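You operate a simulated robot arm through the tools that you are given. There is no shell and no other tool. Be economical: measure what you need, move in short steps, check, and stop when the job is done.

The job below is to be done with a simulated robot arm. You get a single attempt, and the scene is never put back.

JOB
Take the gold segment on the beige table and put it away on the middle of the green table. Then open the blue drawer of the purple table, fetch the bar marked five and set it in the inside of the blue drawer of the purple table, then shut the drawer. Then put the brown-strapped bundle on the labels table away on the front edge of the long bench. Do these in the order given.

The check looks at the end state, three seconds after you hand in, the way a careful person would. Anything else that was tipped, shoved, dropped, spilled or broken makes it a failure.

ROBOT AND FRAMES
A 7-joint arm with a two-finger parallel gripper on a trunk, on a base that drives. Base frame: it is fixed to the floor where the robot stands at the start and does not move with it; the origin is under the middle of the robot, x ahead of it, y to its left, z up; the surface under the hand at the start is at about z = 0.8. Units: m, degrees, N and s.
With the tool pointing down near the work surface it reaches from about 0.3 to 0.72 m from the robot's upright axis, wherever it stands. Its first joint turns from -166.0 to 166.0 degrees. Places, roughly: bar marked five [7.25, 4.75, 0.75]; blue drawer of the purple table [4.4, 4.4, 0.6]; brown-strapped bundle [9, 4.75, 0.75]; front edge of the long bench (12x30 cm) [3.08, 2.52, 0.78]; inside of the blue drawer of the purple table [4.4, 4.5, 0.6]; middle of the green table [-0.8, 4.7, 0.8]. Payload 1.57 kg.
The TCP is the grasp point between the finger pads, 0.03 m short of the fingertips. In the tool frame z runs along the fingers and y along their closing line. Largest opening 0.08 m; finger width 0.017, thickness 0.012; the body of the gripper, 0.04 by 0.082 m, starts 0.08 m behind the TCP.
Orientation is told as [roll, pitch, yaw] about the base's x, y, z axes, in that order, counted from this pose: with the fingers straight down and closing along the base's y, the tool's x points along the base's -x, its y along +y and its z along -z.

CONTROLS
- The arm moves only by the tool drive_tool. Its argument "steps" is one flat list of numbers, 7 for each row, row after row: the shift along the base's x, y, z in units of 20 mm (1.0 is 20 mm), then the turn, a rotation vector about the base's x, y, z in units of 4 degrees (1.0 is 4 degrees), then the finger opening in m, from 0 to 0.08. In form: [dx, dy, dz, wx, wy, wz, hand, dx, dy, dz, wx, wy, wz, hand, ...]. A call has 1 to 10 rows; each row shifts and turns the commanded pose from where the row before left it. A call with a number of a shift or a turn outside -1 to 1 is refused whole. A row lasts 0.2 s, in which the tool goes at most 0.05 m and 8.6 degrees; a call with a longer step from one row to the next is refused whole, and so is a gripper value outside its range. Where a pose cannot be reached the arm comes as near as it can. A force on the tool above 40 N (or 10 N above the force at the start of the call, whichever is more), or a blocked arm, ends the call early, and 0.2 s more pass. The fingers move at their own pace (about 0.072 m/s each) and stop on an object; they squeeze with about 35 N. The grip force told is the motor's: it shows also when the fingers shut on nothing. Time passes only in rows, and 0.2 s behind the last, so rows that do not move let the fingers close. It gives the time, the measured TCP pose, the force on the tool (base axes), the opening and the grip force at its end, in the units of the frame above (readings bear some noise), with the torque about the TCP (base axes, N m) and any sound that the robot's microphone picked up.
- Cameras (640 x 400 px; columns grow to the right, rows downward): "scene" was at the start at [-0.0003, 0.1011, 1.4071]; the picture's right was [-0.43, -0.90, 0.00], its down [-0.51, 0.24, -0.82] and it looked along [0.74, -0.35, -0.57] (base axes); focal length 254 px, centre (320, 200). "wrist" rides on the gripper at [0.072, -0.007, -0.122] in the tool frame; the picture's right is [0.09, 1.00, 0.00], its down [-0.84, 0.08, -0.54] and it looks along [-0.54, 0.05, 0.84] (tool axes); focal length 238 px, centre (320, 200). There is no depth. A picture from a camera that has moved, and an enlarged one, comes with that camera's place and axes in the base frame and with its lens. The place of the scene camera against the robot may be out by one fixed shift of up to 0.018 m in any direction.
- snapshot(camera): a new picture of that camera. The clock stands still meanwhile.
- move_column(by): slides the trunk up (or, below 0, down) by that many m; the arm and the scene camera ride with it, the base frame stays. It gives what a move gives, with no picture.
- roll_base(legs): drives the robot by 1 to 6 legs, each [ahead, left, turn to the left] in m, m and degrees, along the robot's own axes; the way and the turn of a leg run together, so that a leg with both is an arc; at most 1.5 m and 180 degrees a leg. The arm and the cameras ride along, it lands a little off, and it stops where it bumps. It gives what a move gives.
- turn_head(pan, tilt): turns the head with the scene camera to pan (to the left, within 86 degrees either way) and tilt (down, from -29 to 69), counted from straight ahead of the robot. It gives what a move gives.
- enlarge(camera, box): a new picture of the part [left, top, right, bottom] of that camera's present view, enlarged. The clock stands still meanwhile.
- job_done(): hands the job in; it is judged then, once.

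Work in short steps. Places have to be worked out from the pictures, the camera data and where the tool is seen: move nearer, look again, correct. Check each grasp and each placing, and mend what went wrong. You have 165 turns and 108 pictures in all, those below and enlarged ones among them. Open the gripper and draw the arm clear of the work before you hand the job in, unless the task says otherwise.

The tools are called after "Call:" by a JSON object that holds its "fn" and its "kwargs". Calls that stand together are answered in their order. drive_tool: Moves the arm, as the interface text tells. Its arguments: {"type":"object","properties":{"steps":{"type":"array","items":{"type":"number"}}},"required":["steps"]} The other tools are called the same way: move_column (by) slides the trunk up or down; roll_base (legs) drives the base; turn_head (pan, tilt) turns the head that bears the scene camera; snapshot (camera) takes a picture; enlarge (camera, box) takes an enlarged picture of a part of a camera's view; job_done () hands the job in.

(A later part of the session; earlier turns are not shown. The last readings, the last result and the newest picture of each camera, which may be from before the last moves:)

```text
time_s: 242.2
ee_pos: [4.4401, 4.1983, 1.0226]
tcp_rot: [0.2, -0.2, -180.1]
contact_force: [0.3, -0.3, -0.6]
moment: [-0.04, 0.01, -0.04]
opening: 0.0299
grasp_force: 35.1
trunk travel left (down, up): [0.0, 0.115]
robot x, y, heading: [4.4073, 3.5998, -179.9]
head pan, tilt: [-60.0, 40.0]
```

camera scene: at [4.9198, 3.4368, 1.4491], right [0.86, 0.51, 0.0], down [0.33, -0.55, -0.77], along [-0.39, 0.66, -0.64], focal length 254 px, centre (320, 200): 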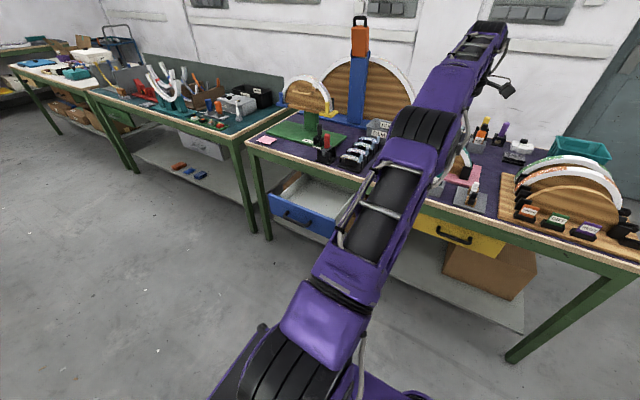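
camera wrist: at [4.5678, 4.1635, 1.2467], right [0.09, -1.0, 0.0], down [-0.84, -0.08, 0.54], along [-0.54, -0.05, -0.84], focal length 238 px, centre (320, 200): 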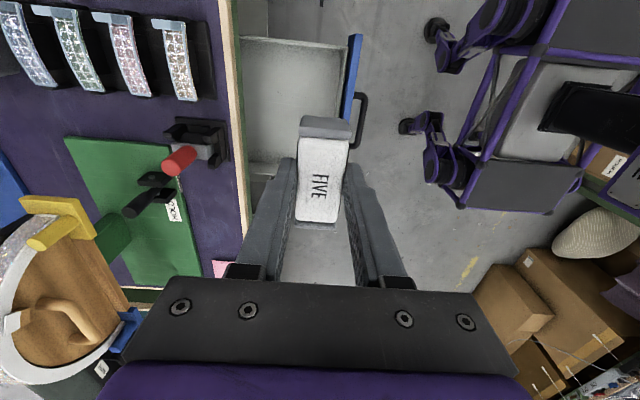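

Centred over the drawer. I'll lower 0.2 m and look again.

Call:
{"fn": "drive_tool", "kwargs": {"steps": [0, 0, -1, 0, 0, 0, 0, 0, 0, -1, 0, 0, 0, 0, 0, 0, -1, 0, 0, 0, 0, 0, 0, -1, 0, 0, 0, 0, 0, 0, -1, 0, 0, 0, 0, 0, 0, -1, 0, 0, 0, 0, 0, 0, -1, 0, 0, 0, 0, 0, 0, -1, 0, 0, 0, 0, 0, 0, -1, 0, 0, 0, 0, 0, 0, -1, 0, 0, 0, 0]}}

Call:
{"fn": "snapshot", "kwargs": {"camera": "wrist"}}

```text
time_s: 244.4
ee_pos: [4.4389, 4.1983, 0.8225]
tcp_rot: [0.3, -0.2, -180.0]
contact_force: [-0.5, -0.2, -1.5]
moment: [-0.01, -0.01, 0.01]
opening: 0.0301
grasp_force: 35.0
trunk travel left (down, up): [0.0, 0.115]
robot x, y, heading: [4.4054, 3.5987, -179.8]
head pan, tilt: [-60.0, 40.0]
```

```text
49 pictures are left
camera wrist: at [4.5105, 4.2047, 0.9456], right [0.09, -1.0, 0.0], down [-0.84, -0.08, 0.54], along [-0.54, -0.05, -0.84], focal length 238 px, centre (320, 200)
```

wrist: 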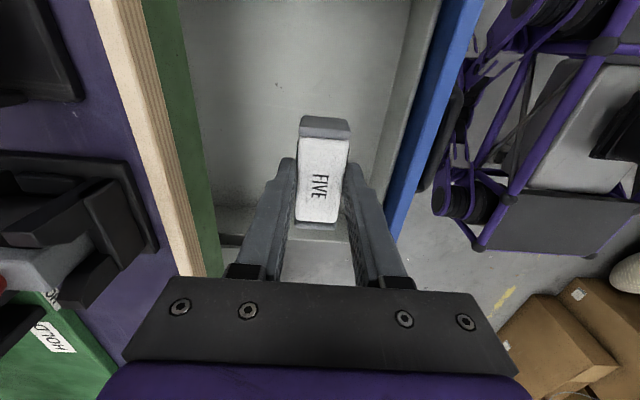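

Good clearance on all sides. I'll lower to 0.70, then creep down until touching.

Call:
{"fn": "drive_tool", "kwargs": {"steps": [0, 0, -1, 0, 0, 0, 0, 0, 0, -1, 0, 0, 0, 0, 0, 0, -1, 0, 0, 0, 0, 0, 0, -1, 0, 0, 0, 0, 0, 0, -1, 0, 0, 0, 0, 0, 0, -0.6, 0, 0, 0, 0, 0, 0, -0.4, 0, 0, 0, 0]}}

Call:
{"fn": "drive_tool", "kwargs": {"steps": [0, 0, -0.25, 0, 0, 0, 0, 0, 0, -0.25, 0, 0, 0, 0, 0, 0, -0.25, 0, 0, 0, 0, 0, 0, -0.25, 0, 0, 0, 0]}}

Call:
{"fn": "snapshot", "kwargs": {"camera": "wrist"}}

```text
time_s: 246.0
ee_pos: [4.4397, 4.1979, 0.7027]
tcp_rot: [0.2, -0.1, -180.0]
contact_force: [0.6, 0.0, 0.2]
moment: [-0.02, 0.01, -0.01]
opening: 0.03
grasp_force: 34.6
trunk travel left (down, up): [0.0, 0.115]
robot x, y, heading: [4.4091, 3.5977, -179.8]
head pan, tilt: [-60.0, 40.0]
```

```text
time_s: 247.0
ee_pos: [4.439, 4.1979, 0.6827]
tcp_rot: [0.2, -0.1, -180.0]
contact_force: [-0.6, 0.5, 0.1]
moment: [-0.03, -0.01, 0.04]
opening: 0.0297
grasp_force: 35.6
trunk travel left (down, up): [0.0, 0.115]
robot x, y, heading: [4.4067, 3.6013, -180.0]
head pan, tilt: [-60.0, 40.0]
```

```text
48 pictures are left
camera wrist: at [4.5115, 4.2048, 0.8055], right [0.09, -1.0, 0.0], down [-0.84, -0.08, 0.54], along [-0.54, -0.05, -0.84], focal length 238 px, centre (320, 200)
```

wrist: 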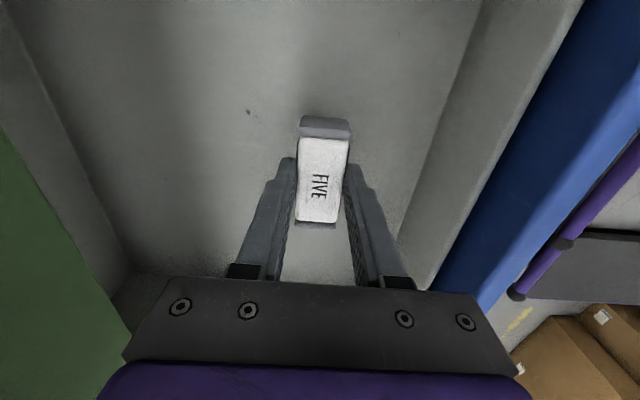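

No contact yet but the shadow is near. I'll keep creeping down.

Call:
{"fn": "drive_tool", "kwargs": {"steps": [0, 0, -0.2, 0, 0, 0, 0, 0, 0, -0.2, 0, 0, 0, 0, 0, 0, -0.2, 0, 0, 0, 0, 0, 0, -0.2, 0, 0, 0, 0]}}

```text
time_s: 248.0
ee_pos: [4.4396, 4.1973, 0.6668]
tcp_rot: [0.3, -0.1, -180.0]
contact_force: [-0.2, 0.2, -0.8]
moment: [-0.01, -0.02, -0.04]
opening: 0.0297
grasp_force: 34.9
trunk travel left (down, up): [0.0, 0.115]
robot x, y, heading: [4.4071, 3.6026, -180.0]
head pan, tilt: [-60.0, 40.0]
```

Call:
{"fn": "drive_tool", "kwargs": {"steps": [0, 0, -0.2, 0, 0, 0, 0, 0, 0, -0.2, 0, 0, 0, 0, 0, 0, -0.2, 0, 0, 0, 0, 0, 0, -0.2, 0, 0, 0, 0]}}

Call:
{"fn": "snapshot", "kwargs": {"camera": "wrist"}}

```text
time_s: 249.0
ee_pos: [4.4403, 4.1986, 0.6527]
tcp_rot: [-0.1, 0.0, -179.9]
contact_force: [1.3, 1.7, 25.4]
moment: [0.04, -0.01, 0.02]
opening: 0.0298
grasp_force: 34.8
trunk travel left (down, up): [0.0, 0.115]
robot x, y, heading: [4.4039, 3.6017, -179.7]
head pan, tilt: [-60.0, 40.0]
```

```text
47 pictures are left
camera wrist: at [4.5119, 4.2045, 0.7752], right [0.09, -1.0, 0.0], down [-0.84, -0.08, 0.54], along [-0.54, -0.05, -0.84], focal length 238 px, centre (320, 200)
```

wrist: 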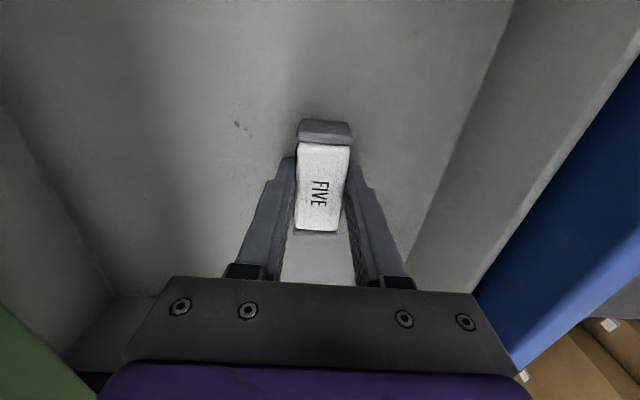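

It touches the bottom (25 N). I'll ease up 2 mm, open, rise out and look.

Call:
{"fn": "drive_tool", "kwargs": {"steps": [0, 0, 0.1, 0, 0, 0, 0, 0, 0, 0, 0, 0, 0, 0.05, 0, 0, 0, 0, 0, 0, 0.05, 0, 0, 0.5, 0, 0, 0, 0.05, 0, 0, 1, 0, 0, 0, 0.05, 0, 0, 1, 0, 0, 0, 0.05, 0, 0, 1, 0, 0, 0, 0.05, 0, 0, 1, 0, 0, 0, 0.05, 0, 0, 1, 0, 0, 0, 0.05, 0, 0, 1, 0, 0, 0, 0.05]}}

Call:
{"fn": "drive_tool", "kwargs": {"steps": [0, 0, 1, 0, 0, 0, 0.04, 0, 0, 1, 0, 0, 0, 0.04, 0, 0, 1, 0, 0, 0, 0.04, 0, 0, 1, 0, 0, 0, 0.04, 0, 0, 1, 0, 0, 0, 0.04, 0, 0, 1, 0, 0, 0, 0.04, 0, 0, 1, 0, 0, 0, 0.0, 0, 0, 1, 0, 0, 0, 0.0]}}

Call:
{"fn": "snapshot", "kwargs": {"camera": "wrist"}}

```text
time_s: 251.2
ee_pos: [4.4406, 4.1973, 0.7828]
tcp_rot: [0.3, -0.1, -180.0]
contact_force: [0.0, -0.4, 0.5]
moment: [0.01, -0.01, 0.01]
opening: 0.0499
grasp_force: 0.1
trunk travel left (down, up): [0.0, 0.115]
robot x, y, heading: [4.4039, 3.6011, -180.3]
head pan, tilt: [-60.0, 40.0]
```

```text
time_s: 253.0
ee_pos: [4.4389, 4.1961, 0.9434]
tcp_rot: [0.3, -0.2, -179.9]
contact_force: [0.5, 0.3, 0.6]
moment: [0.0, 0.0, -0.05]
opening: 0.0
grasp_force: 21.7
trunk travel left (down, up): [0.0, 0.115]
robot x, y, heading: [4.4048, 3.5988, -179.8]
head pan, tilt: [-60.0, 40.0]
```

```text
46 pictures are left
camera wrist: at [4.5102, 4.2051, 1.0664], right [0.09, -1.0, 0.0], down [-0.84, -0.08, 0.54], along [-0.54, -0.05, -0.84], focal length 238 px, centre (320, 200)
```

wrist: 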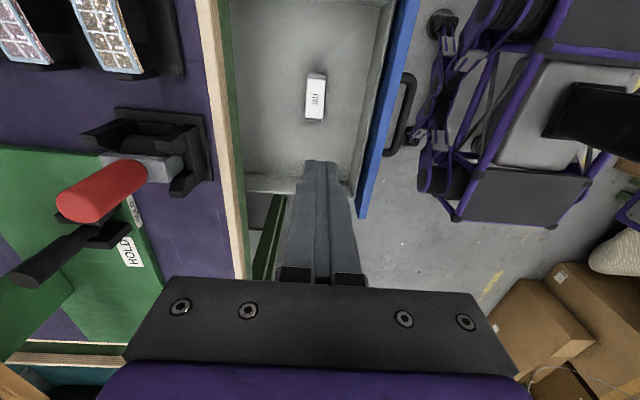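

The bar lies well inside the drawer. To shut it, I'll back the base 0.25 m, tilt the closed fingers forward and push the front panel to the right of the handle (x≈4.53).

Call:
{"fn": "roll_base", "kwargs": {"legs": [[-0.09, 0.25, 0]]}}

Call:
{"fn": "drive_tool", "kwargs": {"steps": [0, 0, -0.6, 1, 0, 0, 0, 0, 0, -0.6, 1, 0, 0, 0, 0, 0, -0.6, 1, 0, 0, 0, 0, 0, -0.6, 1, 0, 0, 0, 0, 0, -0.6, 1, 0, 0, 0, 0, 0, -0.6, 1, 0, 0, 0, 0, 0, -0.6, 1, 0, 0, 0, 0, 0, -0.8, 1, 0, 0, 0, 0, 0, -0.8, 1, 0, 0, 0, 0, 0, -0.8, 1, 0, 0, 0]}}

Call:
{"fn": "drive_tool", "kwargs": {"steps": [0, 0, -1, 1, 0, 0, 0, 0, 0, -1, 1, 0, 0, 0, 0, 0, -1, 1, 0, 0, 0, 0, 0, -1, 1, 0, 0, 0, 0, 0, -1, 1, 0, 0, 0, 0, 0, -1, 0, 0, 0, 0, 0, 0, -0.4, 0, 0, 0, 0]}}

Call:
{"fn": "snapshot", "kwargs": {"camera": "wrist"}}

```text
time_s: 256.0
ee_pos: [4.5299, 3.9463, 0.9431]
tcp_rot: [0.2, 0.1, 179.8]
contact_force: [0.4, -0.1, 0.3]
moment: [-0.03, -0.02, 0.02]
opening: 0.0
grasp_force: 21.4
trunk travel left (down, up): [0.0, 0.115]
robot x, y, heading: [4.4957, 3.3493, 179.8]
head pan, tilt: [-60.0, 40.0]
```

```text
time_s: 258.2
ee_pos: [4.53, 3.9464, 0.8116]
tcp_rot: [-39.9, -0.2, 179.9]
contact_force: [-1.0, 0.2, 0.3]
moment: [0.0, -0.01, 0.01]
opening: 0.0001
grasp_force: 21.4
trunk travel left (down, up): [0.0, 0.115]
robot x, y, heading: [4.4944, 3.3498, 180.3]
head pan, tilt: [-60.0, 40.0]
```

```text
time_s: 259.8
ee_pos: [4.5306, 3.9466, 0.6831]
tcp_rot: [-59.8, -0.2, 180.0]
contact_force: [0.0, 0.3, 0.1]
moment: [0.0, 0.01, -0.02]
opening: 0.0
grasp_force: 21.3
trunk travel left (down, up): [0.0, 0.115]
robot x, y, heading: [4.4976, 3.3477, 179.9]
head pan, tilt: [-60.0, 40.0]
```

```text
45 pictures are left
camera wrist: at [4.6028, 3.8445, 0.7506], right [0.09, -0.5, -0.86], down [-0.84, -0.51, 0.21], along [-0.54, 0.7, -0.46], focal length 238 px, centre (320, 200)
```

wrist: 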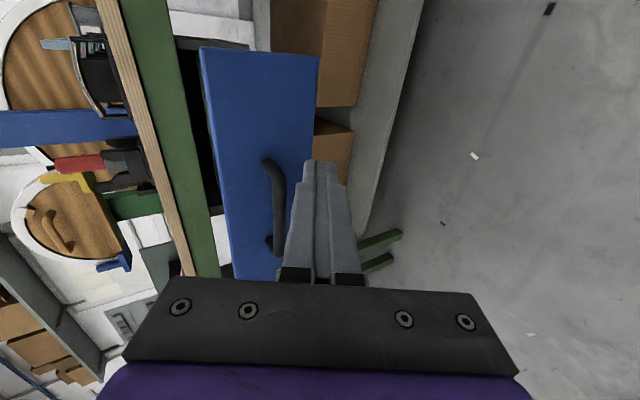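

The fingertips will meet the panel just right of the handle. I'll advance 0.1 with the arm, then push by moving the base 0.18 closer.

Call:
{"fn": "drive_tool", "kwargs": {"steps": [0, 1, 0, 0, 0, 0, 0, 0, 1, 0, 0, 0, 0, 0, 0, 1, 0, 0, 0, 0, 0, 0, 1, 0, 0, 0, 0, 0, 0, 1, 0, 0, 0, 0, 0, 0, 1, 0, 0, 0, 0, 0]}}

Call:
{"fn": "roll_base", "kwargs": {"legs": [[0, -0.17, 0]]}}

Call:
{"fn": "snapshot", "kwargs": {"camera": "wrist"}}

```text
time_s: 261.2
ee_pos: [4.5298, 4.0663, 0.6834]
tcp_rot: [-59.8, -0.2, 180.0]
contact_force: [-0.6, -0.4, -1.0]
moment: [-0.01, 0.05, -0.02]
opening: 0.0
grasp_force: 21.5
trunk travel left (down, up): [0.0, 0.115]
robot x, y, heading: [4.4956, 3.35, 179.9]
head pan, tilt: [-60.0, 40.0]
```

```text
time_s: 263.5
ee_pos: [4.5287, 4.2371, 0.6833]
tcp_rot: [-59.8, -0.3, -180.0]
contact_force: [-0.5, -0.9, -0.2]
moment: [-0.01, 0.02, -0.04]
opening: 0.0001
grasp_force: 22.0
trunk travel left (down, up): [0.0, 0.115]
robot x, y, heading: [4.496, 3.52, -180.3]
head pan, tilt: [-60.0, 40.0]
```

```text
44 pictures are left
camera wrist: at [4.6006, 4.1358, 0.7517], right [0.09, -0.5, -0.86], down [-0.84, -0.51, 0.21], along [-0.54, 0.7, -0.46], focal length 238 px, centre (320, 200)
```

wrist: 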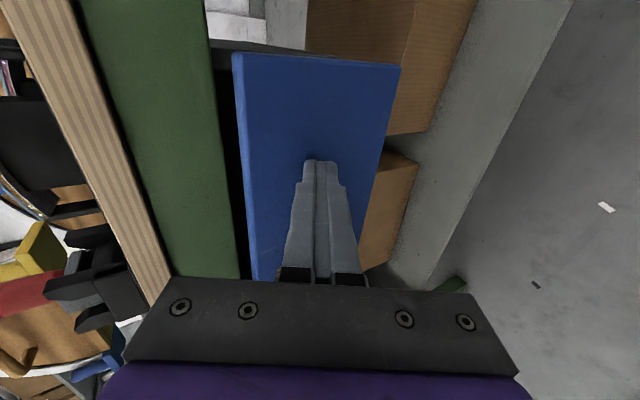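

The drawer is moving in with the hand. I'll push the last 6–7 cm with the arm until it stops.

Call:
{"fn": "drive_tool", "kwargs": {"steps": [0, 0.7, 0, 0, 0, 0, 0, 0, 0.7, 0, 0, 0, 0, 0, 0, 0.6, 0, 0, 0, 0, 0, 0, 0.5, 0, 0, 0, 0, 0, 0, 0.4, 0, 0, 0, 0, 0, 0, 0.3, 0, 0, 0, 0, 0, 0, 0.3, 0, 0, 0, 0, 0]}}

Call:
{"fn": "snapshot", "kwargs": {"camera": "wrist"}}

```text
time_s: 265.2
ee_pos: [4.5282, 4.3028, 0.6846]
tcp_rot: [-59.5, -0.1, -179.9]
contact_force: [-0.9, -22.6, 13.7]
moment: [0.27, 0.04, 0.02]
opening: 0.0001
grasp_force: 20.8
trunk travel left (down, up): [0.0, 0.115]
robot x, y, heading: [4.4963, 3.5197, -180.0]
head pan, tilt: [-60.0, 40.0]
stopped in row 7: the force on the tool passed its limit at 44 N (the readings are from after the stop); the commanded pose is now the measured one
```

```text
43 pictures are left
camera wrist: at [4.6006, 4.2012, 0.7517], right [0.09, -0.51, -0.86], down [-0.84, -0.51, 0.21], along [-0.54, 0.7, -0.47], focal length 238 px, centre (320, 200)
```

wrist: 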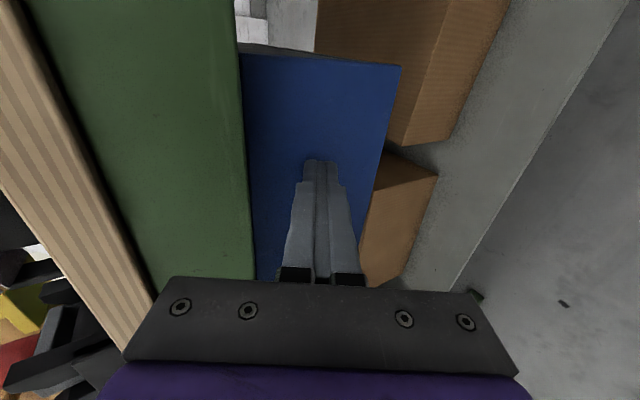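

It came to a firm stop at y 4.303, exactly where I expected the closed position. I'll back off, raise the hand upright and check with the head.

Call:
{"fn": "drive_tool", "kwargs": {"steps": [0, -1, 0, 0, 0, 0, 0, 0, -1, 0, 0, 0, 0, 0, 0, -1, 0, 0, 0, 0, 0]}}

Call:
{"fn": "roll_base", "kwargs": {"legs": [[0, 0.22, 0]]}}

Call:
{"fn": "drive_tool", "kwargs": {"steps": [0, 0, 1, -1, 0, 0, 0, 0, 0, 1, -1, 0, 0, 0, 0, 0, 1, -1, 0, 0, 0, 0, 0, 1, -1, 0, 0, 0, 0, 0, 1, -1, 0, 0, 0, 0, 0, 1, -1, 0, 0, 0, 0, 0, 1, -1, 0, 0, 0, 0, -0.3, 1, -1, 0, 0, 0, 0, -0.3, 1, -1, 0, 0, 0, 0, -0.3, 1, -1, 0, 0, 0]}}

Call:
{"fn": "drive_tool", "kwargs": {"steps": [0, -0.4, 1, -1, 0, 0, 0, 0, -0.5, 1, -1, 0, 0, 0, 0, -0.5, 1, -1, 0, 0, 0, 0, -0.5, 1, -1, 0, 0, 0, 0, -0.5, 1, -1, 0, 0, 0, 0, -0.5, 1, 0, 0, 0, 0, 0, -0.5, 1, 0, 0, 0, 0]}}

Call:
{"fn": "snapshot", "kwargs": {"camera": "scene"}}

```text
time_s: 266.0
ee_pos: [4.5304, 4.2436, 0.6803]
tcp_rot: [-59.4, -0.1, -179.9]
contact_force: [0.1, 0.1, 0.2]
moment: [0.01, 0.04, -0.05]
opening: 0.0
grasp_force: 21.7
trunk travel left (down, up): [0.0, 0.115]
robot x, y, heading: [4.4983, 3.5197, -179.7]
head pan, tilt: [-60.0, 40.0]
```

```text
time_s: 268.6
ee_pos: [4.5283, 4.0312, 0.6798]
tcp_rot: [-59.4, -0.2, -179.8]
contact_force: [0.4, 0.1, -0.1]
moment: [0.02, 0.02, 0.02]
opening: 0.0
grasp_force: 21.5
trunk travel left (down, up): [0.0, 0.115]
robot x, y, heading: [4.4967, 3.3061, -179.8]
head pan, tilt: [-60.0, 40.0]
```

```text
time_s: 270.8
ee_pos: [4.526, 4.0132, 0.8743]
tcp_rot: [-19.2, -0.2, -180.1]
contact_force: [-0.5, 0.3, -0.3]
moment: [-0.03, -0.01, 0.01]
opening: 0.0001
grasp_force: 21.0
out of reach, approached as far as the arm can: row 5
trunk travel left (down, up): [0.0, 0.115]
robot x, y, heading: [4.4988, 3.304, -179.7]
head pan, tilt: [-60.0, 40.0]
```

```text
time_s: 272.4
ee_pos: [4.5266, 3.9452, 1.0127]
tcp_rot: [0.7, -0.2, -180.0]
contact_force: [0.3, 0.1, 0.4]
moment: [-0.02, -0.02, -0.01]
opening: 0.0
grasp_force: 20.9
trunk travel left (down, up): [0.0, 0.115]
robot x, y, heading: [4.4971, 3.3064, -180.0]
head pan, tilt: [-60.0, 40.0]
```

```text
42 pictures are left
camera scene: at [4.5552, 3.2374, 1.3492], right [0.86, 0.5, 0.0], down [0.32, -0.56, -0.77], along [-0.38, 0.66, -0.64], focal length 254 px, centre (320, 200)
```

scene: 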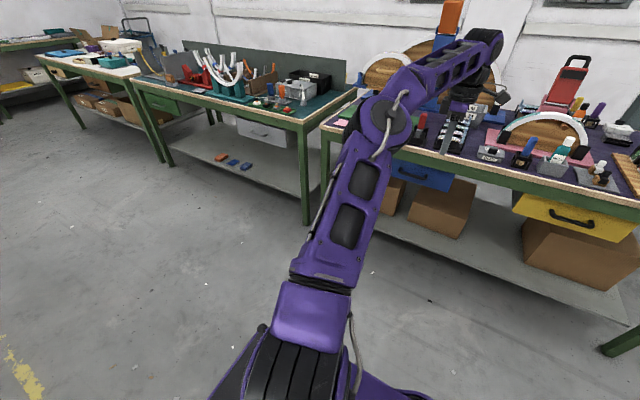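

The blue drawer is flush shut and nothing else is disturbed. Now for the bundle: I'll drive backwards along the corridor to x≈8.0 with the arm kept on its right side.

Call:
{"fn": "roll_base", "kwargs": {"legs": [[-1.2, -0.15, 0], [-1.2, 0, 0], [-1.2, 0, 0]]}}

Call:
{"fn": "turn_head", "kwargs": {"pan": -85, "tilt": 25}}

Call:
{"fn": "snapshot", "kwargs": {"camera": "scene"}}

```text
time_s: 290.0
ee_pos: [8.1475, 4.1295, 1.0131]
tcp_rot: [0.6, -0.3, 179.9]
contact_force: [-0.5, 0.0, 0.3]
moment: [-0.02, -0.01, -0.01]
opening: 0.0
grasp_force: 21.4
trunk travel left (down, up): [0.0, 0.115]
robot x, y, heading: [8.118, 3.4937, -179.9]
head pan, tilt: [-60.0, 40.0]
```

```text
time_s: 290.9
ee_pos: [8.1491, 4.1296, 1.0122]
tcp_rot: [0.6, -0.2, 179.9]
contact_force: [0.5, -0.5, 0.0]
moment: [-0.01, -0.04, -0.01]
opening: 0.0
grasp_force: 21.3
trunk travel left (down, up): [0.0, 0.115]
robot x, y, heading: [8.1187, 3.4878, -180.0]
head pan, tilt: [-85.0, 25.0]
```

```text
41 pictures are left
camera scene: at [8.2088, 3.4402, 1.3725], right [1.0, 0.09, 0.0], down [0.04, -0.42, -0.91], along [-0.08, 0.9, -0.42], focal length 254 px, centre (320, 200)
```

scene: 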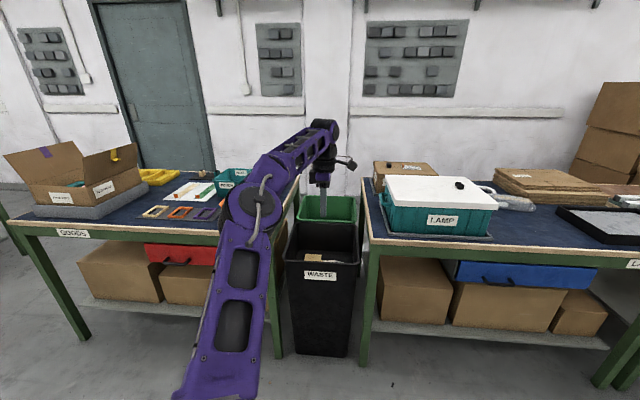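

The labels table is next, with a bundle near (505,195). I'll back up 0.65 m more and look closer.

Call:
{"fn": "roll_base", "kwargs": {"legs": [[-0.65, 0, 0]]}}

Call:
{"fn": "enlarge", "kwargs": {"camera": "scene", "box": [220, 110, 560, 320]}}

Call:
{"fn": "snapshot", "kwargs": {"camera": "wrist"}}

```text
time_s: 294.5
ee_pos: [8.7726, 4.1351, 1.0133]
tcp_rot: [0.6, -0.3, -179.3]
contact_force: [0.3, 0.2, 0.5]
moment: [-0.01, 0.02, -0.06]
opening: 0.0001
grasp_force: 21.1
trunk travel left (down, up): [0.0, 0.115]
robot x, y, heading: [8.7515, 3.4948, -178.8]
head pan, tilt: [-85.0, 25.0]
```

```text
1.88 times, centred on (390, 215) of scene
camera zoom: at [8.8457, 3.4472, 1.3725], right [0.99, 0.1, 0.0], down [0.04, -0.42, -0.91], along [-0.09, 0.9, -0.42], focal length 477 px, centre (188, 172)
```

zoom: 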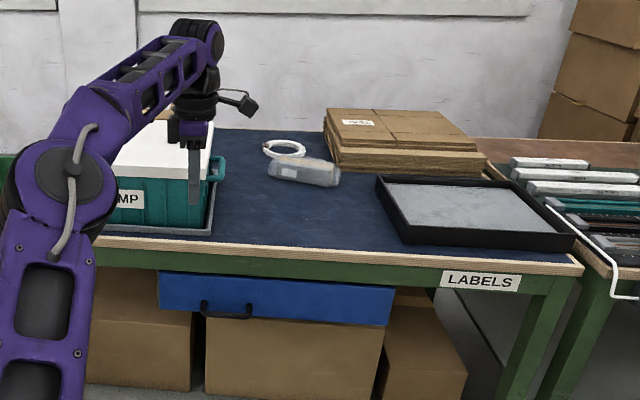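

```text
39 pictures are left
camera wrist: at [8.8448, 4.1452, 1.1345], right [0.11, -0.99, 0.01], down [-0.83, -0.08, 0.55], along [-0.54, -0.07, -0.84], focal length 238 px, centre (320, 200)
```

wrist: 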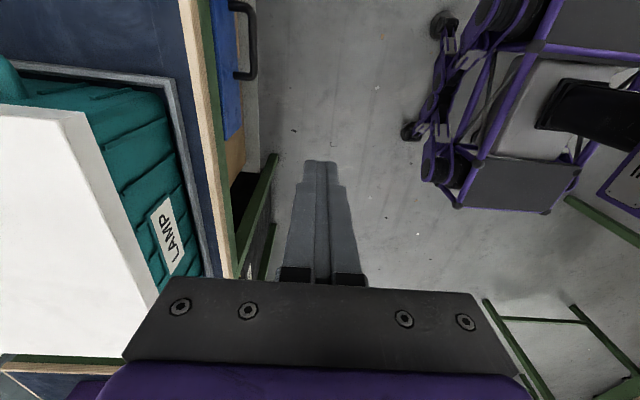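

Two candidates lie there: a white coiled cord and a clear pack. I'll enlarge to see which has brown strapping.

Call:
{"fn": "enlarge", "kwargs": {"camera": "scene", "box": [345, 175, 425, 225]}}

```text
8.00 times, centred on (385, 200) of scene
camera zoom: at [8.8457, 3.4472, 1.3725], right [0.99, 0.1, 0.0], down [0.04, -0.42, -0.91], along [-0.09, 0.9, -0.42], focal length 2028 px, centre (-200, 200)
```

zoom: 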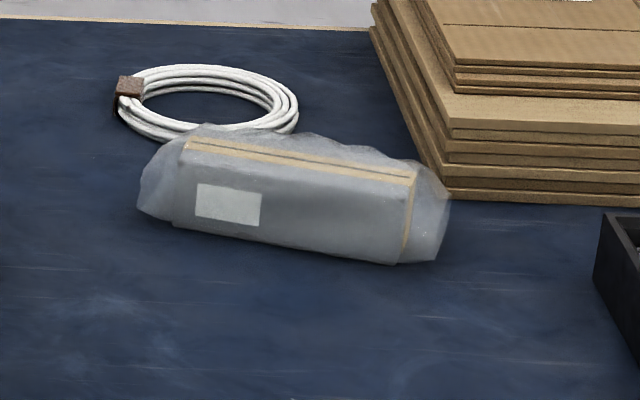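

The brown-strapped bundle is the white cable coil with a brown tie at its left, centre about (9.0, 4.855); the tie is near (8.945, 4.862). I'll turn the hand so it closes along x, raise the trunk and sidle up.

Call:
{"fn": "drive_tool", "kwargs": {"steps": [0, 0, 0, 0, 0, -1, 0.03, 0, 0, 0, 0, 0, -1, 0.03, 0, 0, 0, 0, 0, -1, 0.03, 0, 0, 0, 0, 0, -1, 0.03, 0, 0, 0, 0, 0, -1, 0.03, 0, 0, 0, 0, 0, -1, 0.03, 0, 0, 0, 0, 0, -1, 0.03, 0, 0, 0, 0, 0, -1, 0.03, 0, 0, 0, 0, 0, -1, 0.03, 0, 0, 0, 0, 0, -1, 0.03]}}

Call:
{"fn": "drive_tool", "kwargs": {"steps": [0, 0, 0, 0, 0, -1, 0.05, 0, 0, 0, 0, 0, -1, 0.05, 0, 0, 0, 0, 0, -1, 0.05, 0, 0, 0, 0, 0, -1, 0.05, 0, 0, 0, 0, 0, -1, 0.05, 0, 0, 0, 0, 0, -1, 0.05, 0, 0, 0, 0, 0, -1, 0.05, 0, 0, 0, 0, 0, -1, 0.05, 0, 0, 0, 0, 0, -1, 0.05, 0, 0, 0, 0, 0, -1, 0.05]}}

Call:
{"fn": "move_column", "kwargs": {"by": 0.1}}

Call:
{"fn": "roll_base", "kwargs": {"legs": [[-0.27, 0, -1.2], [0, -0.53, 0]]}}

Call:
{"fn": "snapshot", "kwargs": {"camera": "wrist"}}

```text
time_s: 296.7
ee_pos: [8.7734, 4.137, 1.0117]
tcp_rot: [0.6, -0.3, 140.7]
contact_force: [0.3, -0.6, -0.4]
moment: [-0.01, 0.02, 0.02]
opening: 0.0301
grasp_force: 0.1
trunk travel left (down, up): [0.0, 0.115]
robot x, y, heading: [8.7529, 3.4934, -179.0]
head pan, tilt: [-85.0, 25.0]
```

```text
time_s: 298.9
ee_pos: [8.7727, 4.1372, 1.0133]
tcp_rot: [0.6, -0.2, 100.7]
contact_force: [-0.2, 0.0, 0.2]
moment: [-0.01, -0.03, -0.02]
opening: 0.0499
grasp_force: 0.1
trunk travel left (down, up): [0.0, 0.115]
robot x, y, heading: [8.7511, 3.4951, -179.2]
head pan, tilt: [-85.0, 25.0]
```

```text
time_s: 300.2
ee_pos: [8.7719, 4.1362, 1.1116]
tcp_rot: [0.6, -0.2, 100.8]
contact_force: [-0.9, 0.4, 0.1]
moment: [-0.02, -0.01, -0.02]
opening: 0.0499
grasp_force: 0.1
trunk travel left (down, up): [-0.1, 0.015]
robot x, y, heading: [8.7551, 3.4932, -178.7]
head pan, tilt: [-85.0, 25.0]
```

```text
time_s: 307.3
ee_pos: [9.0649, 4.6659, 1.1121]
tcp_rot: [0.6, -0.2, 99.6]
contact_force: [-0.7, 0.0, -0.3]
moment: [-0.01, 0.0, 0.03]
opening: 0.05
grasp_force: 0.1
trunk travel left (down, up): [-0.1, 0.015]
robot x, y, heading: [9.0304, 4.0272, 179.8]
head pan, tilt: [-85.0, 25.0]
```

```text
37 pictures are left
camera wrist: at [9.085, 4.5968, 1.2343], right [-0.97, -0.26, 0.01], down [-0.21, 0.81, 0.55], along [-0.15, 0.53, -0.84], focal length 238 px, centre (320, 200)
```

wrist: 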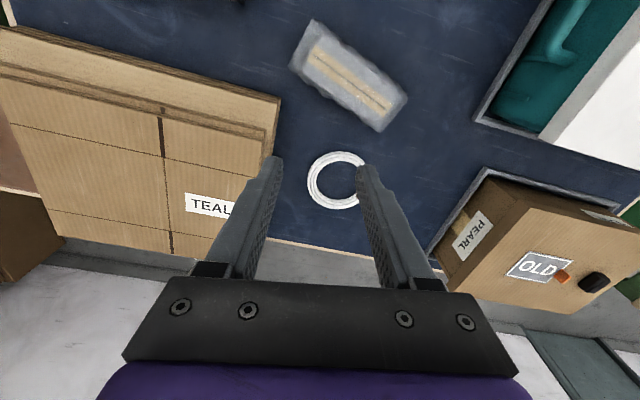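

The wrist view gives the ring centre at (8.99, 4.81), so the tied left side is at about x 8.93. I'll edge 0.03 closer, lower the trunk, then shift left with a 30° outward tilt and yaw to 90.

Call:
{"fn": "roll_base", "kwargs": {"legs": [[0, -0.03, 0]]}}

Call:
{"fn": "move_column", "kwargs": {"by": -0.1}}

Call:
{"fn": "drive_tool", "kwargs": {"steps": [-0.83, 0, -0.5, 0, 0, -0.6, 0.07, -0.83, 0, -0.5, 0, 0, -0.6, 0.07, -0.83, 0, -0.5, 0.9, 0, -0.6, 0.07, -0.83, 0.2, -0.5, 0.9, 0, -0.6, 0.07, -0.83, 0.2, -0.5, 0.9, 0, 0, 0.07, -0.83, 0.2, -0.5, 0.9, 0, 0, 0.07, -0.83, 0.2, -0.5, 0.9, 0, 0, 0.07, -0.83, 0.2, -0.5, 0.9, 0, 0, 0.07, 0, 0.2, 0, 0.9, 0, 0, 0.07, 0, 0.2, 0, 0.9, 0, 0, 0.07]}}

Call:
{"fn": "snapshot", "kwargs": {"camera": "wrist"}}

```text
time_s: 308.3
ee_pos: [9.0657, 4.6969, 1.1127]
tcp_rot: [0.6, -0.2, 99.6]
contact_force: [0.1, -0.1, -0.5]
moment: [0.0, -0.01, 0.04]
opening: 0.0501
grasp_force: 0.0
trunk travel left (down, up): [-0.1, 0.015]
robot x, y, heading: [9.0356, 4.0562, 179.9]
head pan, tilt: [-85.0, 25.0]
```

```text
time_s: 309.6
ee_pos: [9.0663, 4.6965, 1.0118]
tcp_rot: [0.6, -0.2, 99.6]
contact_force: [-0.7, -0.1, -1.3]
moment: [0.02, -0.02, 0.01]
opening: 0.0498
grasp_force: 0.2
trunk travel left (down, up): [0.0, 0.115]
robot x, y, heading: [9.031, 4.0543, 179.8]
head pan, tilt: [-85.0, 25.0]
```

```text
time_s: 311.8
ee_pos: [8.9316, 4.7248, 0.9319]
tcp_rot: [0.4, -29.0, 90.0]
contact_force: [0.4, -0.4, 1.0]
moment: [-0.01, 0.01, 0.01]
opening: 0.0699
grasp_force: 0.0
trunk travel left (down, up): [0.0, 0.115]
robot x, y, heading: [9.0338, 4.0561, 179.8]
head pan, tilt: [-85.0, 25.0]
```

```text
36 pictures are left
camera wrist: at [8.9391, 4.6019, 1.0046], right [-1.0, -0.08, -0.04], down [-0.07, 0.47, 0.88], along [-0.05, 0.88, -0.47], focal length 238 px, centre (320, 200)
```

wrist: 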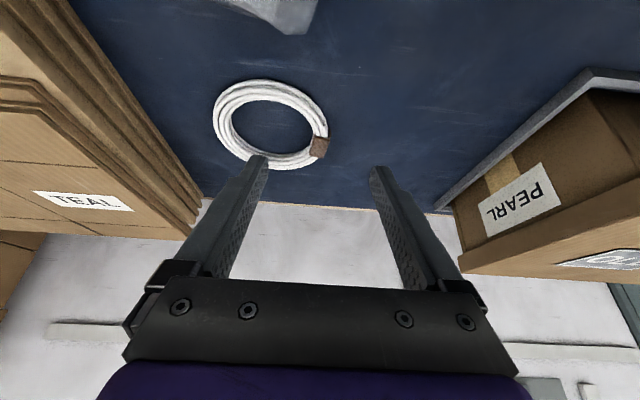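

The ring's left tube is at about (8.934, 4.80) and the brown tie just behind at y 4.826. I'll move in and down to z 0.85 and check.

Call:
{"fn": "drive_tool", "kwargs": {"steps": [0.15, 0.8, -0.8, 0, 0, 0, 0.07, 0, 0.8, -0.9, 0, 0, 0, 0.07, 0, 0.8, -0.9, 0, 0, 0, 0.07, 0, 0.8, -0.9, 0, 0, 0, 0.07, 0, 0, -0.6, 0, 0, 0, 0.07]}}

Call:
{"fn": "snapshot", "kwargs": {"camera": "wrist"}}

```text
time_s: 313.0
ee_pos: [8.9364, 4.7899, 0.8493]
tcp_rot: [0.3, -28.9, 90.0]
contact_force: [1.2, 0.3, -0.1]
moment: [0.0, 0.0, 0.0]
opening: 0.0702
grasp_force: 0.0
trunk travel left (down, up): [0.0, 0.115]
robot x, y, heading: [9.029, 4.0565, 179.7]
head pan, tilt: [-85.0, 25.0]
```

```text
35 pictures are left
camera wrist: at [8.943, 4.6675, 0.9225], right [-1.0, -0.08, -0.04], down [-0.07, 0.47, 0.88], along [-0.05, 0.88, -0.47], focal length 238 px, centre (320, 200)
```

wrist: 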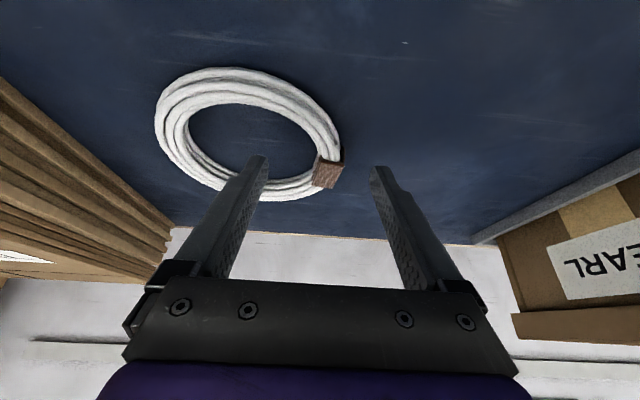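

The tie is centred between the fingertips and the inner finger is over the ring's hole. I'll descend 17 mm and close.

Call:
{"fn": "drive_tool", "kwargs": {"steps": [-0.1, 0, -0.5, 0, 0, 0, 0.07, 0, 0, -0.35, 0, 0, 0, 0.07, 0, 0, 0, 0, 0, 0, 0.03, 0, 0, 0, 0, 0, 0, 0, 0, 0, 0, 0, 0, 0, 0, 0, 0, 0, 0, 0, 0, 0, 0, 0, 0, 0, 0, 0, 0]}}

Call:
{"fn": "snapshot", "kwargs": {"camera": "wrist"}}

```text
time_s: 314.6
ee_pos: [8.9317, 4.7887, 0.8331]
tcp_rot: [0.3, -29.1, 89.9]
contact_force: [0.2, 0.1, 0.8]
moment: [-0.02, 0.08, -0.04]
opening: 0.0183
grasp_force: 32.9
trunk travel left (down, up): [0.0, 0.115]
robot x, y, heading: [9.0309, 4.0573, 179.7]
head pan, tilt: [-85.0, 25.0]
```

```text
34 pictures are left
camera wrist: at [8.9403, 4.6664, 0.9047], right [-1.0, -0.08, -0.04], down [-0.07, 0.47, 0.88], along [-0.05, 0.88, -0.47], focal length 238 px, centre (320, 200)
```

wrist: 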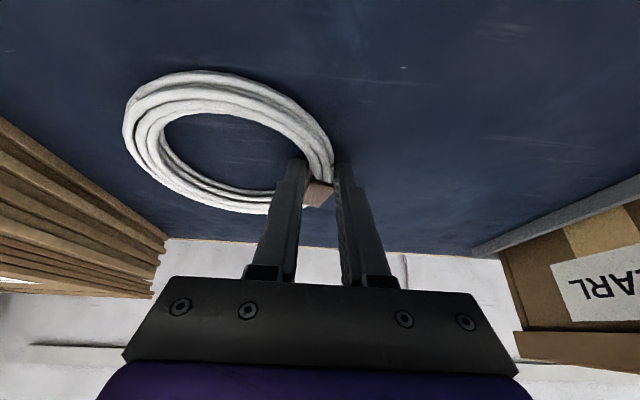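

Gripped at 18 mm around the tied side. I'll lift slowly and check that the coil follows.

Call:
{"fn": "drive_tool", "kwargs": {"steps": [0, 0, 0.5, 0, 0, 0, 0, 0, 0, 0.7, 0, 0, 0, 0, 0, -0.3, 0.8, 0, 0, 0, 0, 0, -0.4, 0.8, 0, 0, 0, 0, 0, -0.5, 0.8, 0, 0, 0, 0, 0, -0.5, 0.8, 0, 0, 0, 0, 0, -0.5, 0.8, 0, 0, 0, 0, 0, -0.5, 0.8, 0, 0, 0, 0]}}

Call:
{"fn": "snapshot", "kwargs": {"camera": "wrist"}}

```text
time_s: 316.4
ee_pos: [8.9343, 4.7363, 0.9528]
tcp_rot: [0.4, -29.1, 90.0]
contact_force: [-0.7, -0.6, -1.5]
moment: [0.0, 0.05, 0.02]
opening: 0.0184
grasp_force: 33.0
trunk travel left (down, up): [0.0, 0.115]
robot x, y, heading: [9.0303, 4.0561, 179.9]
head pan, tilt: [-85.0, 25.0]
```

```text
33 pictures are left
camera wrist: at [8.9404, 4.6136, 1.0249], right [-1.0, -0.08, -0.04], down [-0.07, 0.47, 0.88], along [-0.05, 0.88, -0.47], focal length 238 px, centre (320, 200)
```

wrist: 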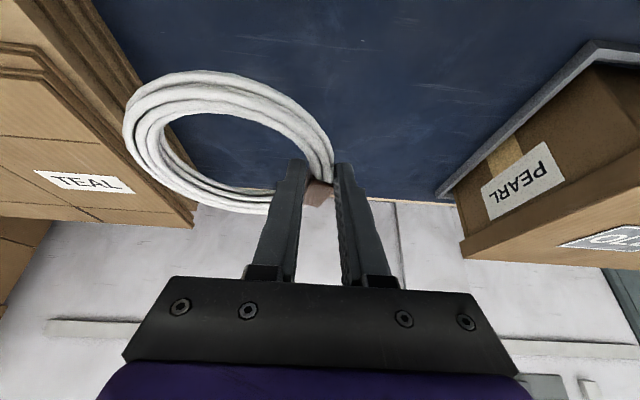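

The coil is held level. The told place (y 2.52) is the bench's corridor-side edge, so I'll raise the trunk, sidestep into the corridor, draw the arm in, and turn 180° so my right side faces the bench.

Call:
{"fn": "move_column", "kwargs": {"by": 0.1}}

Call:
{"fn": "roll_base", "kwargs": {"legs": [[0, 0.55, 0]]}}

Call:
{"fn": "drive_tool", "kwargs": {"steps": [0.5, -1, 0, 0, 0, 0, 0, 0.5, -1, 0, 0, 0, 0, 0, 0.5, -1, 0, 0, 0, 0, 0, 0.5, -1, 0, 0, 0, 0, 0, 0.5, -1, 0, 0, 0, 0, 0, 0.5, -1, 0, 0, 0, 0, 0, 0.5, -1, 0, 0, 0, 0, 0]}}

Call:
{"fn": "roll_base", "kwargs": {"legs": [[0, 0, 90], [0, 0, 90]]}}

```text
time_s: 317.8
ee_pos: [8.933, 4.7358, 1.0523]
tcp_rot: [0.4, -29.0, 90.0]
contact_force: [0.1, -0.3, -0.6]
moment: [-0.01, 0.08, 0.04]
opening: 0.0184
grasp_force: 32.9
trunk travel left (down, up): [-0.1, 0.015]
robot x, y, heading: [9.0324, 4.0523, 179.7]
head pan, tilt: [-85.0, 25.0]
```

```text
time_s: 323.6
ee_pos: [8.9284, 4.1789, 1.0532]
tcp_rot: [0.4, -29.0, 90.2]
contact_force: [0.3, 1.2, -0.8]
moment: [0.0, 0.02, 0.02]
opening: 0.0183
grasp_force: 33.1
trunk travel left (down, up): [-0.1, 0.015]
robot x, y, heading: [9.0299, 3.5022, -180.3]
head pan, tilt: [-85.0, 25.0]
```

```text
time_s: 325.2
ee_pos: [8.9995, 4.0391, 1.0512]
tcp_rot: [0.5, -28.9, 90.2]
contact_force: [-0.9, 0.5, -0.7]
moment: [0.02, 0.06, -0.02]
opening: 0.0187
grasp_force: 32.8
trunk travel left (down, up): [-0.1, 0.015]
robot x, y, heading: [9.0285, 3.5034, -179.9]
head pan, tilt: [-85.0, 25.0]
```

```text
time_s: 333.5
ee_pos: [9.0703, 2.96, 1.0521]
tcp_rot: [0.4, -29.1, -88.5]
contact_force: [0.5, -0.4, -1.2]
moment: [0.03, -0.04, 0.01]
opening: 0.0184
grasp_force: 32.9
trunk travel left (down, up): [-0.1, 0.015]
robot x, y, heading: [9.0314, 3.498, 1.3]
head pan, tilt: [-85.0, 25.0]
```

Turned. I'll straighten the heading and drive backwards along the known-clear corridor to x≈3.6, then look at the bench.

Call:
{"fn": "roll_base", "kwargs": {"legs": [[0, 0, -1.3], [-1.4, 0, 0], [-1.4, 0, 0], [-1.3, 0, 0], [-1.3, 0, 0]]}}

Call:
{"fn": "turn_head", "kwargs": {"pan": -85, "tilt": 35}}

Call:
{"fn": "snapshot", "kwargs": {"camera": "scene"}}

```text
time_s: 359.8
ee_pos: [3.6158, 2.9353, 1.0518]
tcp_rot: [0.4, -29.0, -90.2]
contact_force: [0.2, -0.4, -0.1]
moment: [0.0, -0.02, 0.02]
opening: 0.0186
grasp_force: 33.0
trunk travel left (down, up): [-0.1, 0.015]
robot x, y, heading: [3.5902, 3.4739, -0.4]
head pan, tilt: [-85.0, 25.0]
```

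```text
time_s: 360.6
ee_pos: [3.6162, 2.9349, 1.0514]
tcp_rot: [0.4, -28.9, -90.3]
contact_force: [-0.2, 0.8, -0.7]
moment: [0.01, -0.01, 0.0]
opening: 0.0182
grasp_force: 32.7
trunk travel left (down, up): [-0.1, 0.015]
robot x, y, heading: [3.5926, 3.4743, -0.6]
head pan, tilt: [-85.0, 35.0]
```

```text
32 pictures are left
camera scene: at [3.5183, 3.5261, 1.4568], right [-1.0, -0.08, 0.0], down [-0.04, 0.57, -0.82], along [0.06, -0.82, -0.57], focal length 254 px, centre (320, 200)
```

scene: 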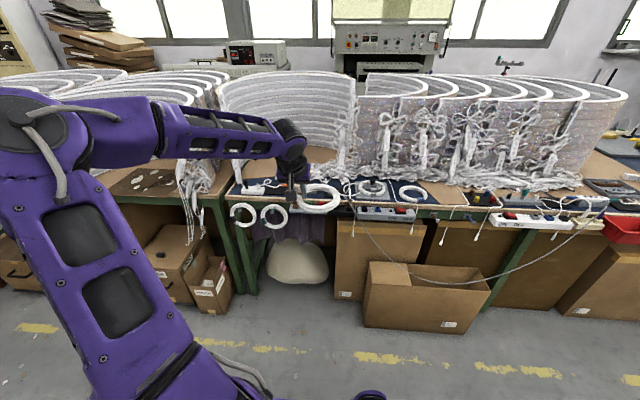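

The bench's corridor edge is in view; the target falls near (431,200). I'll enlarge that part.

Call:
{"fn": "enlarge", "kwargs": {"camera": "scene", "box": [340, 150, 532, 270]}}

```text
3.33 times, centred on (436, 210) of scene
camera zoom: at [3.5183, 3.5261, 1.4568], right [-1.0, -0.08, 0.0], down [-0.04, 0.57, -0.82], along [0.06, -0.82, -0.57], focal length 845 px, centre (-67, 167)
```

zoom: 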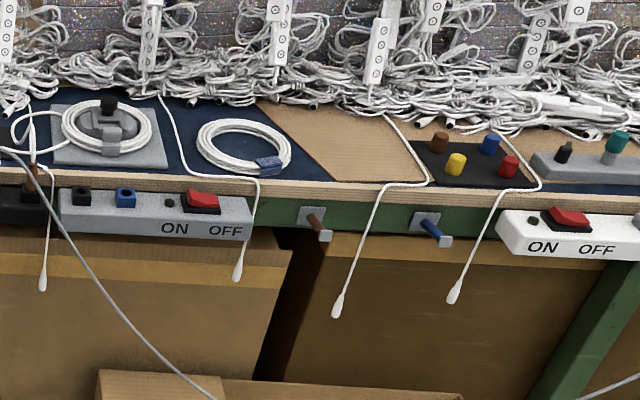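

The free patch is the bare wood between the blue-strapped coil and the black plug plate, centred near (2.98–3.0, 2.475). I'll back the base 0.56 m, close in 0.25 m, and look with the wrist camera.

Call:
{"fn": "roll_base", "kwargs": {"legs": [[-0.57, 0, 0.5], [0, -0.25, 0]]}}

Call:
{"fn": "snapshot", "kwargs": {"camera": "wrist"}}

Call:
{"fn": "snapshot", "kwargs": {"camera": "scene"}}

```text
time_s: 366.4
ee_pos: [3.047, 2.6944, 1.0517]
tcp_rot: [0.4, -29.0, -90.3]
contact_force: [0.0, 0.5, -0.6]
moment: [0.04, -0.08, -0.02]
opening: 0.0185
grasp_force: 32.6
trunk travel left (down, up): [-0.1, 0.015]
robot x, y, heading: [3.0214, 3.2322, -0.6]
head pan, tilt: [-85.0, 35.0]
```

```text
30 pictures are left
camera wrist: at [3.0391, 2.816, 1.1243], right [1.0, 0.08, -0.04], down [0.07, -0.47, 0.88], along [0.05, -0.88, -0.47], focal length 238 px, centre (320, 200)
```

wrist: 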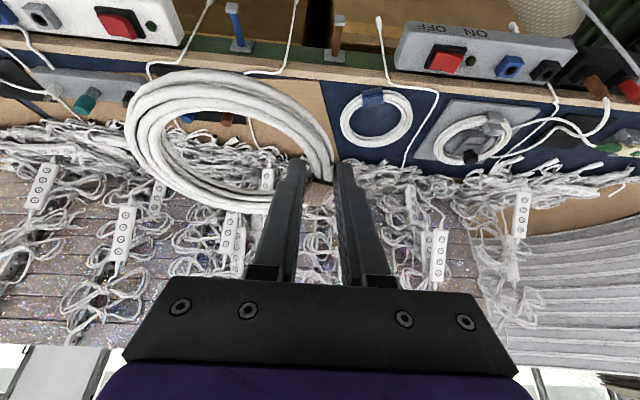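

```text
29 pictures are left
camera scene: at [2.9495, 3.2861, 1.4568], right [-1.0, -0.08, 0.0], down [-0.04, 0.57, -0.82], along [0.06, -0.82, -0.57], focal length 254 px, centre (320, 200)
```

scene: 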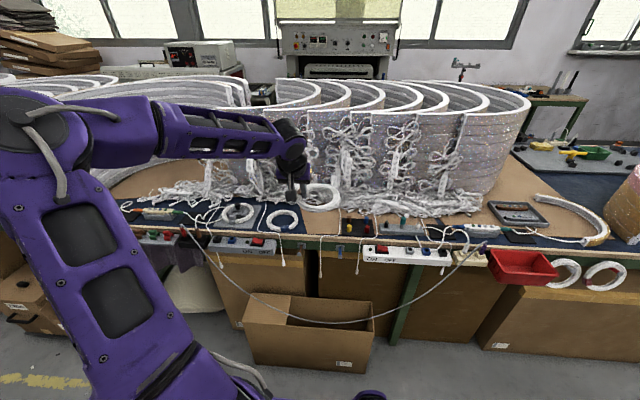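

The wrist view gives the bench edge at y≈2.585, the blue-strapped coil's edge at x≈3.087, and a loose cord at x≈2.93. So I'll put the coil's centre at (3.003, 2.487), i.e. TCP (3.056, 2.498). I'll lower the trunk and move over it.

Call:
{"fn": "move_column", "kwargs": {"by": -0.1}}

Call:
{"fn": "drive_tool", "kwargs": {"steps": [0.45, -1, 0, 0, 0, 0, 0, 0, -1, 0, 0, 0, 0, 0, 0, -1, 0, 0, 0, 0, 0, 0, -1, 0, 0, 0, 0, 0, 0, -1, 0, 0, 0, 0, 0, 0, -1, 0, 0, 0, 0, 0, 0, -1, 0, 0, 0, 0, 0, 0, -1, 0, 0, 0, 0, 0, 0, -1, -0.5, 0, 0, 0, 0, 0, -0.8, -0.5, 0, 0, 0, 0]}}

Call:
{"fn": "snapshot", "kwargs": {"camera": "wrist"}}

Call:
{"fn": "enlarge", "kwargs": {"camera": "scene", "box": [230, 170, 422, 290]}}

```text
time_s: 367.7
ee_pos: [3.0473, 2.6944, 0.9513]
tcp_rot: [0.3, -28.8, -90.3]
contact_force: [-0.4, -0.5, -0.4]
moment: [0.01, -0.03, 0.03]
opening: 0.0182
grasp_force: 32.8
trunk travel left (down, up): [0.0, 0.115]
robot x, y, heading: [3.0191, 3.2323, -0.5]
head pan, tilt: [-85.0, 35.0]
```

```text
time_s: 369.9
ee_pos: [3.0558, 2.4988, 0.9316]
tcp_rot: [0.4, -29.0, -90.3]
contact_force: [-0.8, 0.5, 0.0]
moment: [0.01, -0.04, 0.02]
opening: 0.0178
grasp_force: 32.8
trunk travel left (down, up): [0.0, 0.115]
robot x, y, heading: [3.0182, 3.2369, -0.4]
head pan, tilt: [-85.0, 35.0]
```

```text
28 pictures are left
camera wrist: at [3.0479, 2.62, 1.0045], right [1.0, 0.08, -0.04], down [0.07, -0.47, 0.88], along [0.05, -0.88, -0.47], focal length 238 px, centre (320, 200)
```

wrist: 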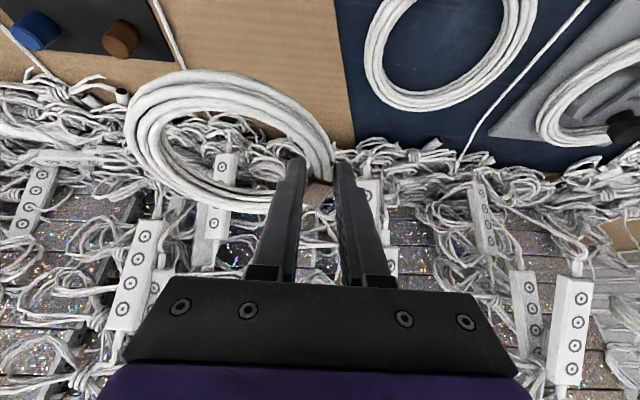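

```text
3.33 times, centred on (326, 230) of scene
camera zoom: at [2.9495, 3.2862, 1.3568], right [-1.0, -0.08, 0.0], down [-0.04, 0.57, -0.82], along [0.06, -0.82, -0.57], focal length 845 px, centre (300, 100)
```

zoom: 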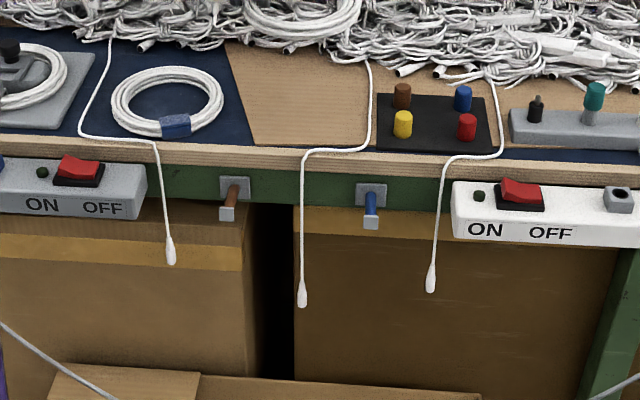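

Measured again: blue coil's edge x≈3.092, cord x≈2.92, pile of cords from y≈2.40. I'll trim to TCP (3.05, 2.51) and lower to about 0.845.

Call:
{"fn": "drive_tool", "kwargs": {"steps": [-0.3, 0.55, -0.5, 0, 0, 0, 0, 0, 0, -1, 0, 0, 0, 0, 0, 0, -1, 0, 0, 0, 0, 0, 0, -1, 0, 0, 0, 0, 0, 0, -0.8, 0, 0, 0, 0]}}

Call:
{"fn": "snapshot", "kwargs": {"camera": "wrist"}}

Call:
{"fn": "enlarge", "kwargs": {"camera": "scene", "box": [230, 170, 422, 290]}}

```text
time_s: 371.1
ee_pos: [3.0497, 2.5071, 0.844]
tcp_rot: [0.3, -29.0, -90.1]
contact_force: [-0.3, -0.8, -1.2]
moment: [0.03, -0.04, 0.02]
opening: 0.0181
grasp_force: 33.3
trunk travel left (down, up): [0.0, 0.115]
robot x, y, heading: [3.0246, 3.2352, -0.4]
head pan, tilt: [-85.0, 35.0]
```

```text
26 pictures are left
camera wrist: at [3.0428, 2.6302, 0.9175], right [1.0, 0.08, -0.04], down [0.07, -0.47, 0.88], along [0.05, -0.88, -0.47], focal length 238 px, centre (320, 200)
```

wrist: 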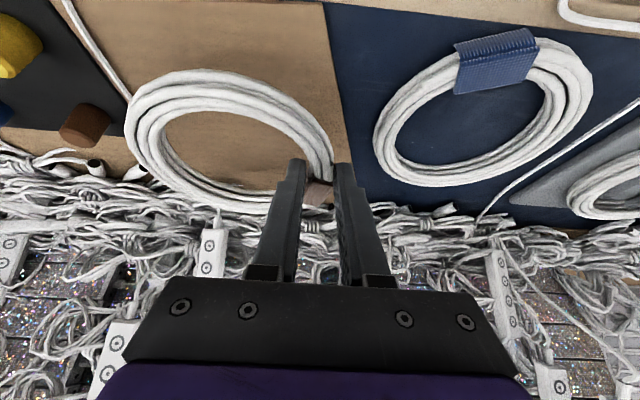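

```text
3.33 times, centred on (326, 230) of scene
camera zoom: at [2.9494, 3.2861, 1.3568], right [-1.0, -0.08, 0.0], down [-0.04, 0.57, -0.82], along [0.06, -0.82, -0.57], focal length 845 px, centre (300, 100)
```

zoom: 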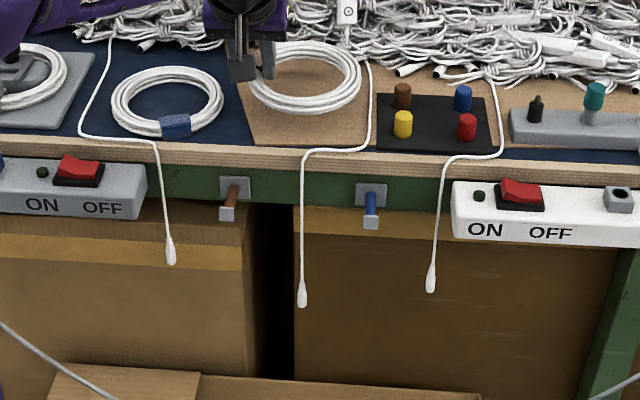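

Position looks right, with gaps on both sides. I'll nudge 5 mm toward the edge and creep down until contact.

Call:
{"fn": "drive_tool", "kwargs": {"steps": [0.15, 0.3, -0.2, 0, 0, 0, 0, 0, 0, -0.2, 0, 0, 0, 0, 0, 0, -0.2, 0, 0, 0, 0, 0, 0, -0.2, 0, 0, 0, 0]}}

```text
time_s: 372.1
ee_pos: [3.0524, 2.5146, 0.8299]
tcp_rot: [0.5, -29.0, -90.2]
contact_force: [-0.2, 0.0, -1.3]
moment: [-0.01, -0.03, 0.02]
opening: 0.0186
grasp_force: 32.7
trunk travel left (down, up): [0.0, 0.115]
robot x, y, heading: [3.021, 3.2326, -0.5]
head pan, tilt: [-85.0, 35.0]
```

Call:
{"fn": "drive_tool", "kwargs": {"steps": [0, 0, -0.15, 0, 0, 0, 0, 0, 0, -0.15, 0, 0, 0, 0, 0, 0, -0.15, 0, 0, 0, 0, 0, 0, -0.15, 0, 0, 0, 0, 0, 0, -0.15, 0, 0, 0, 0]}}

Call:
{"fn": "snapshot", "kwargs": {"camera": "wrist"}}

```text
time_s: 373.3
ee_pos: [3.0522, 2.5146, 0.8189]
tcp_rot: [0.4, -29.2, -90.3]
contact_force: [0.6, 2.5, 15.0]
moment: [0.7, 0.23, -0.14]
opening: 0.0184
grasp_force: 32.6
trunk travel left (down, up): [0.0, 0.115]
robot x, y, heading: [3.0215, 3.2342, -0.4]
head pan, tilt: [-85.0, 35.0]
```

```text
24 pictures are left
camera wrist: at [3.0453, 2.6371, 0.8902], right [1.0, 0.08, -0.04], down [0.07, -0.47, 0.88], along [0.05, -0.88, -0.47], focal length 238 px, centre (320, 200)
```

wrist: 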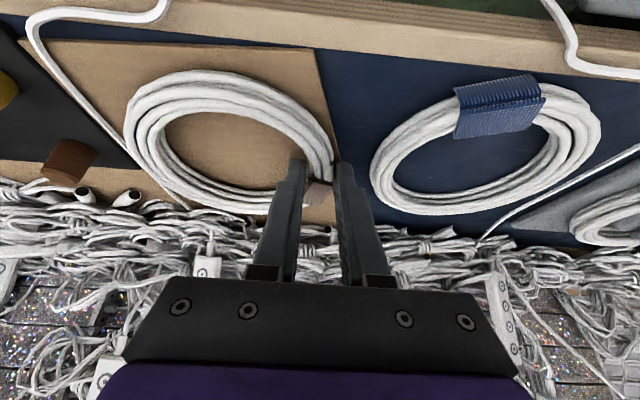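

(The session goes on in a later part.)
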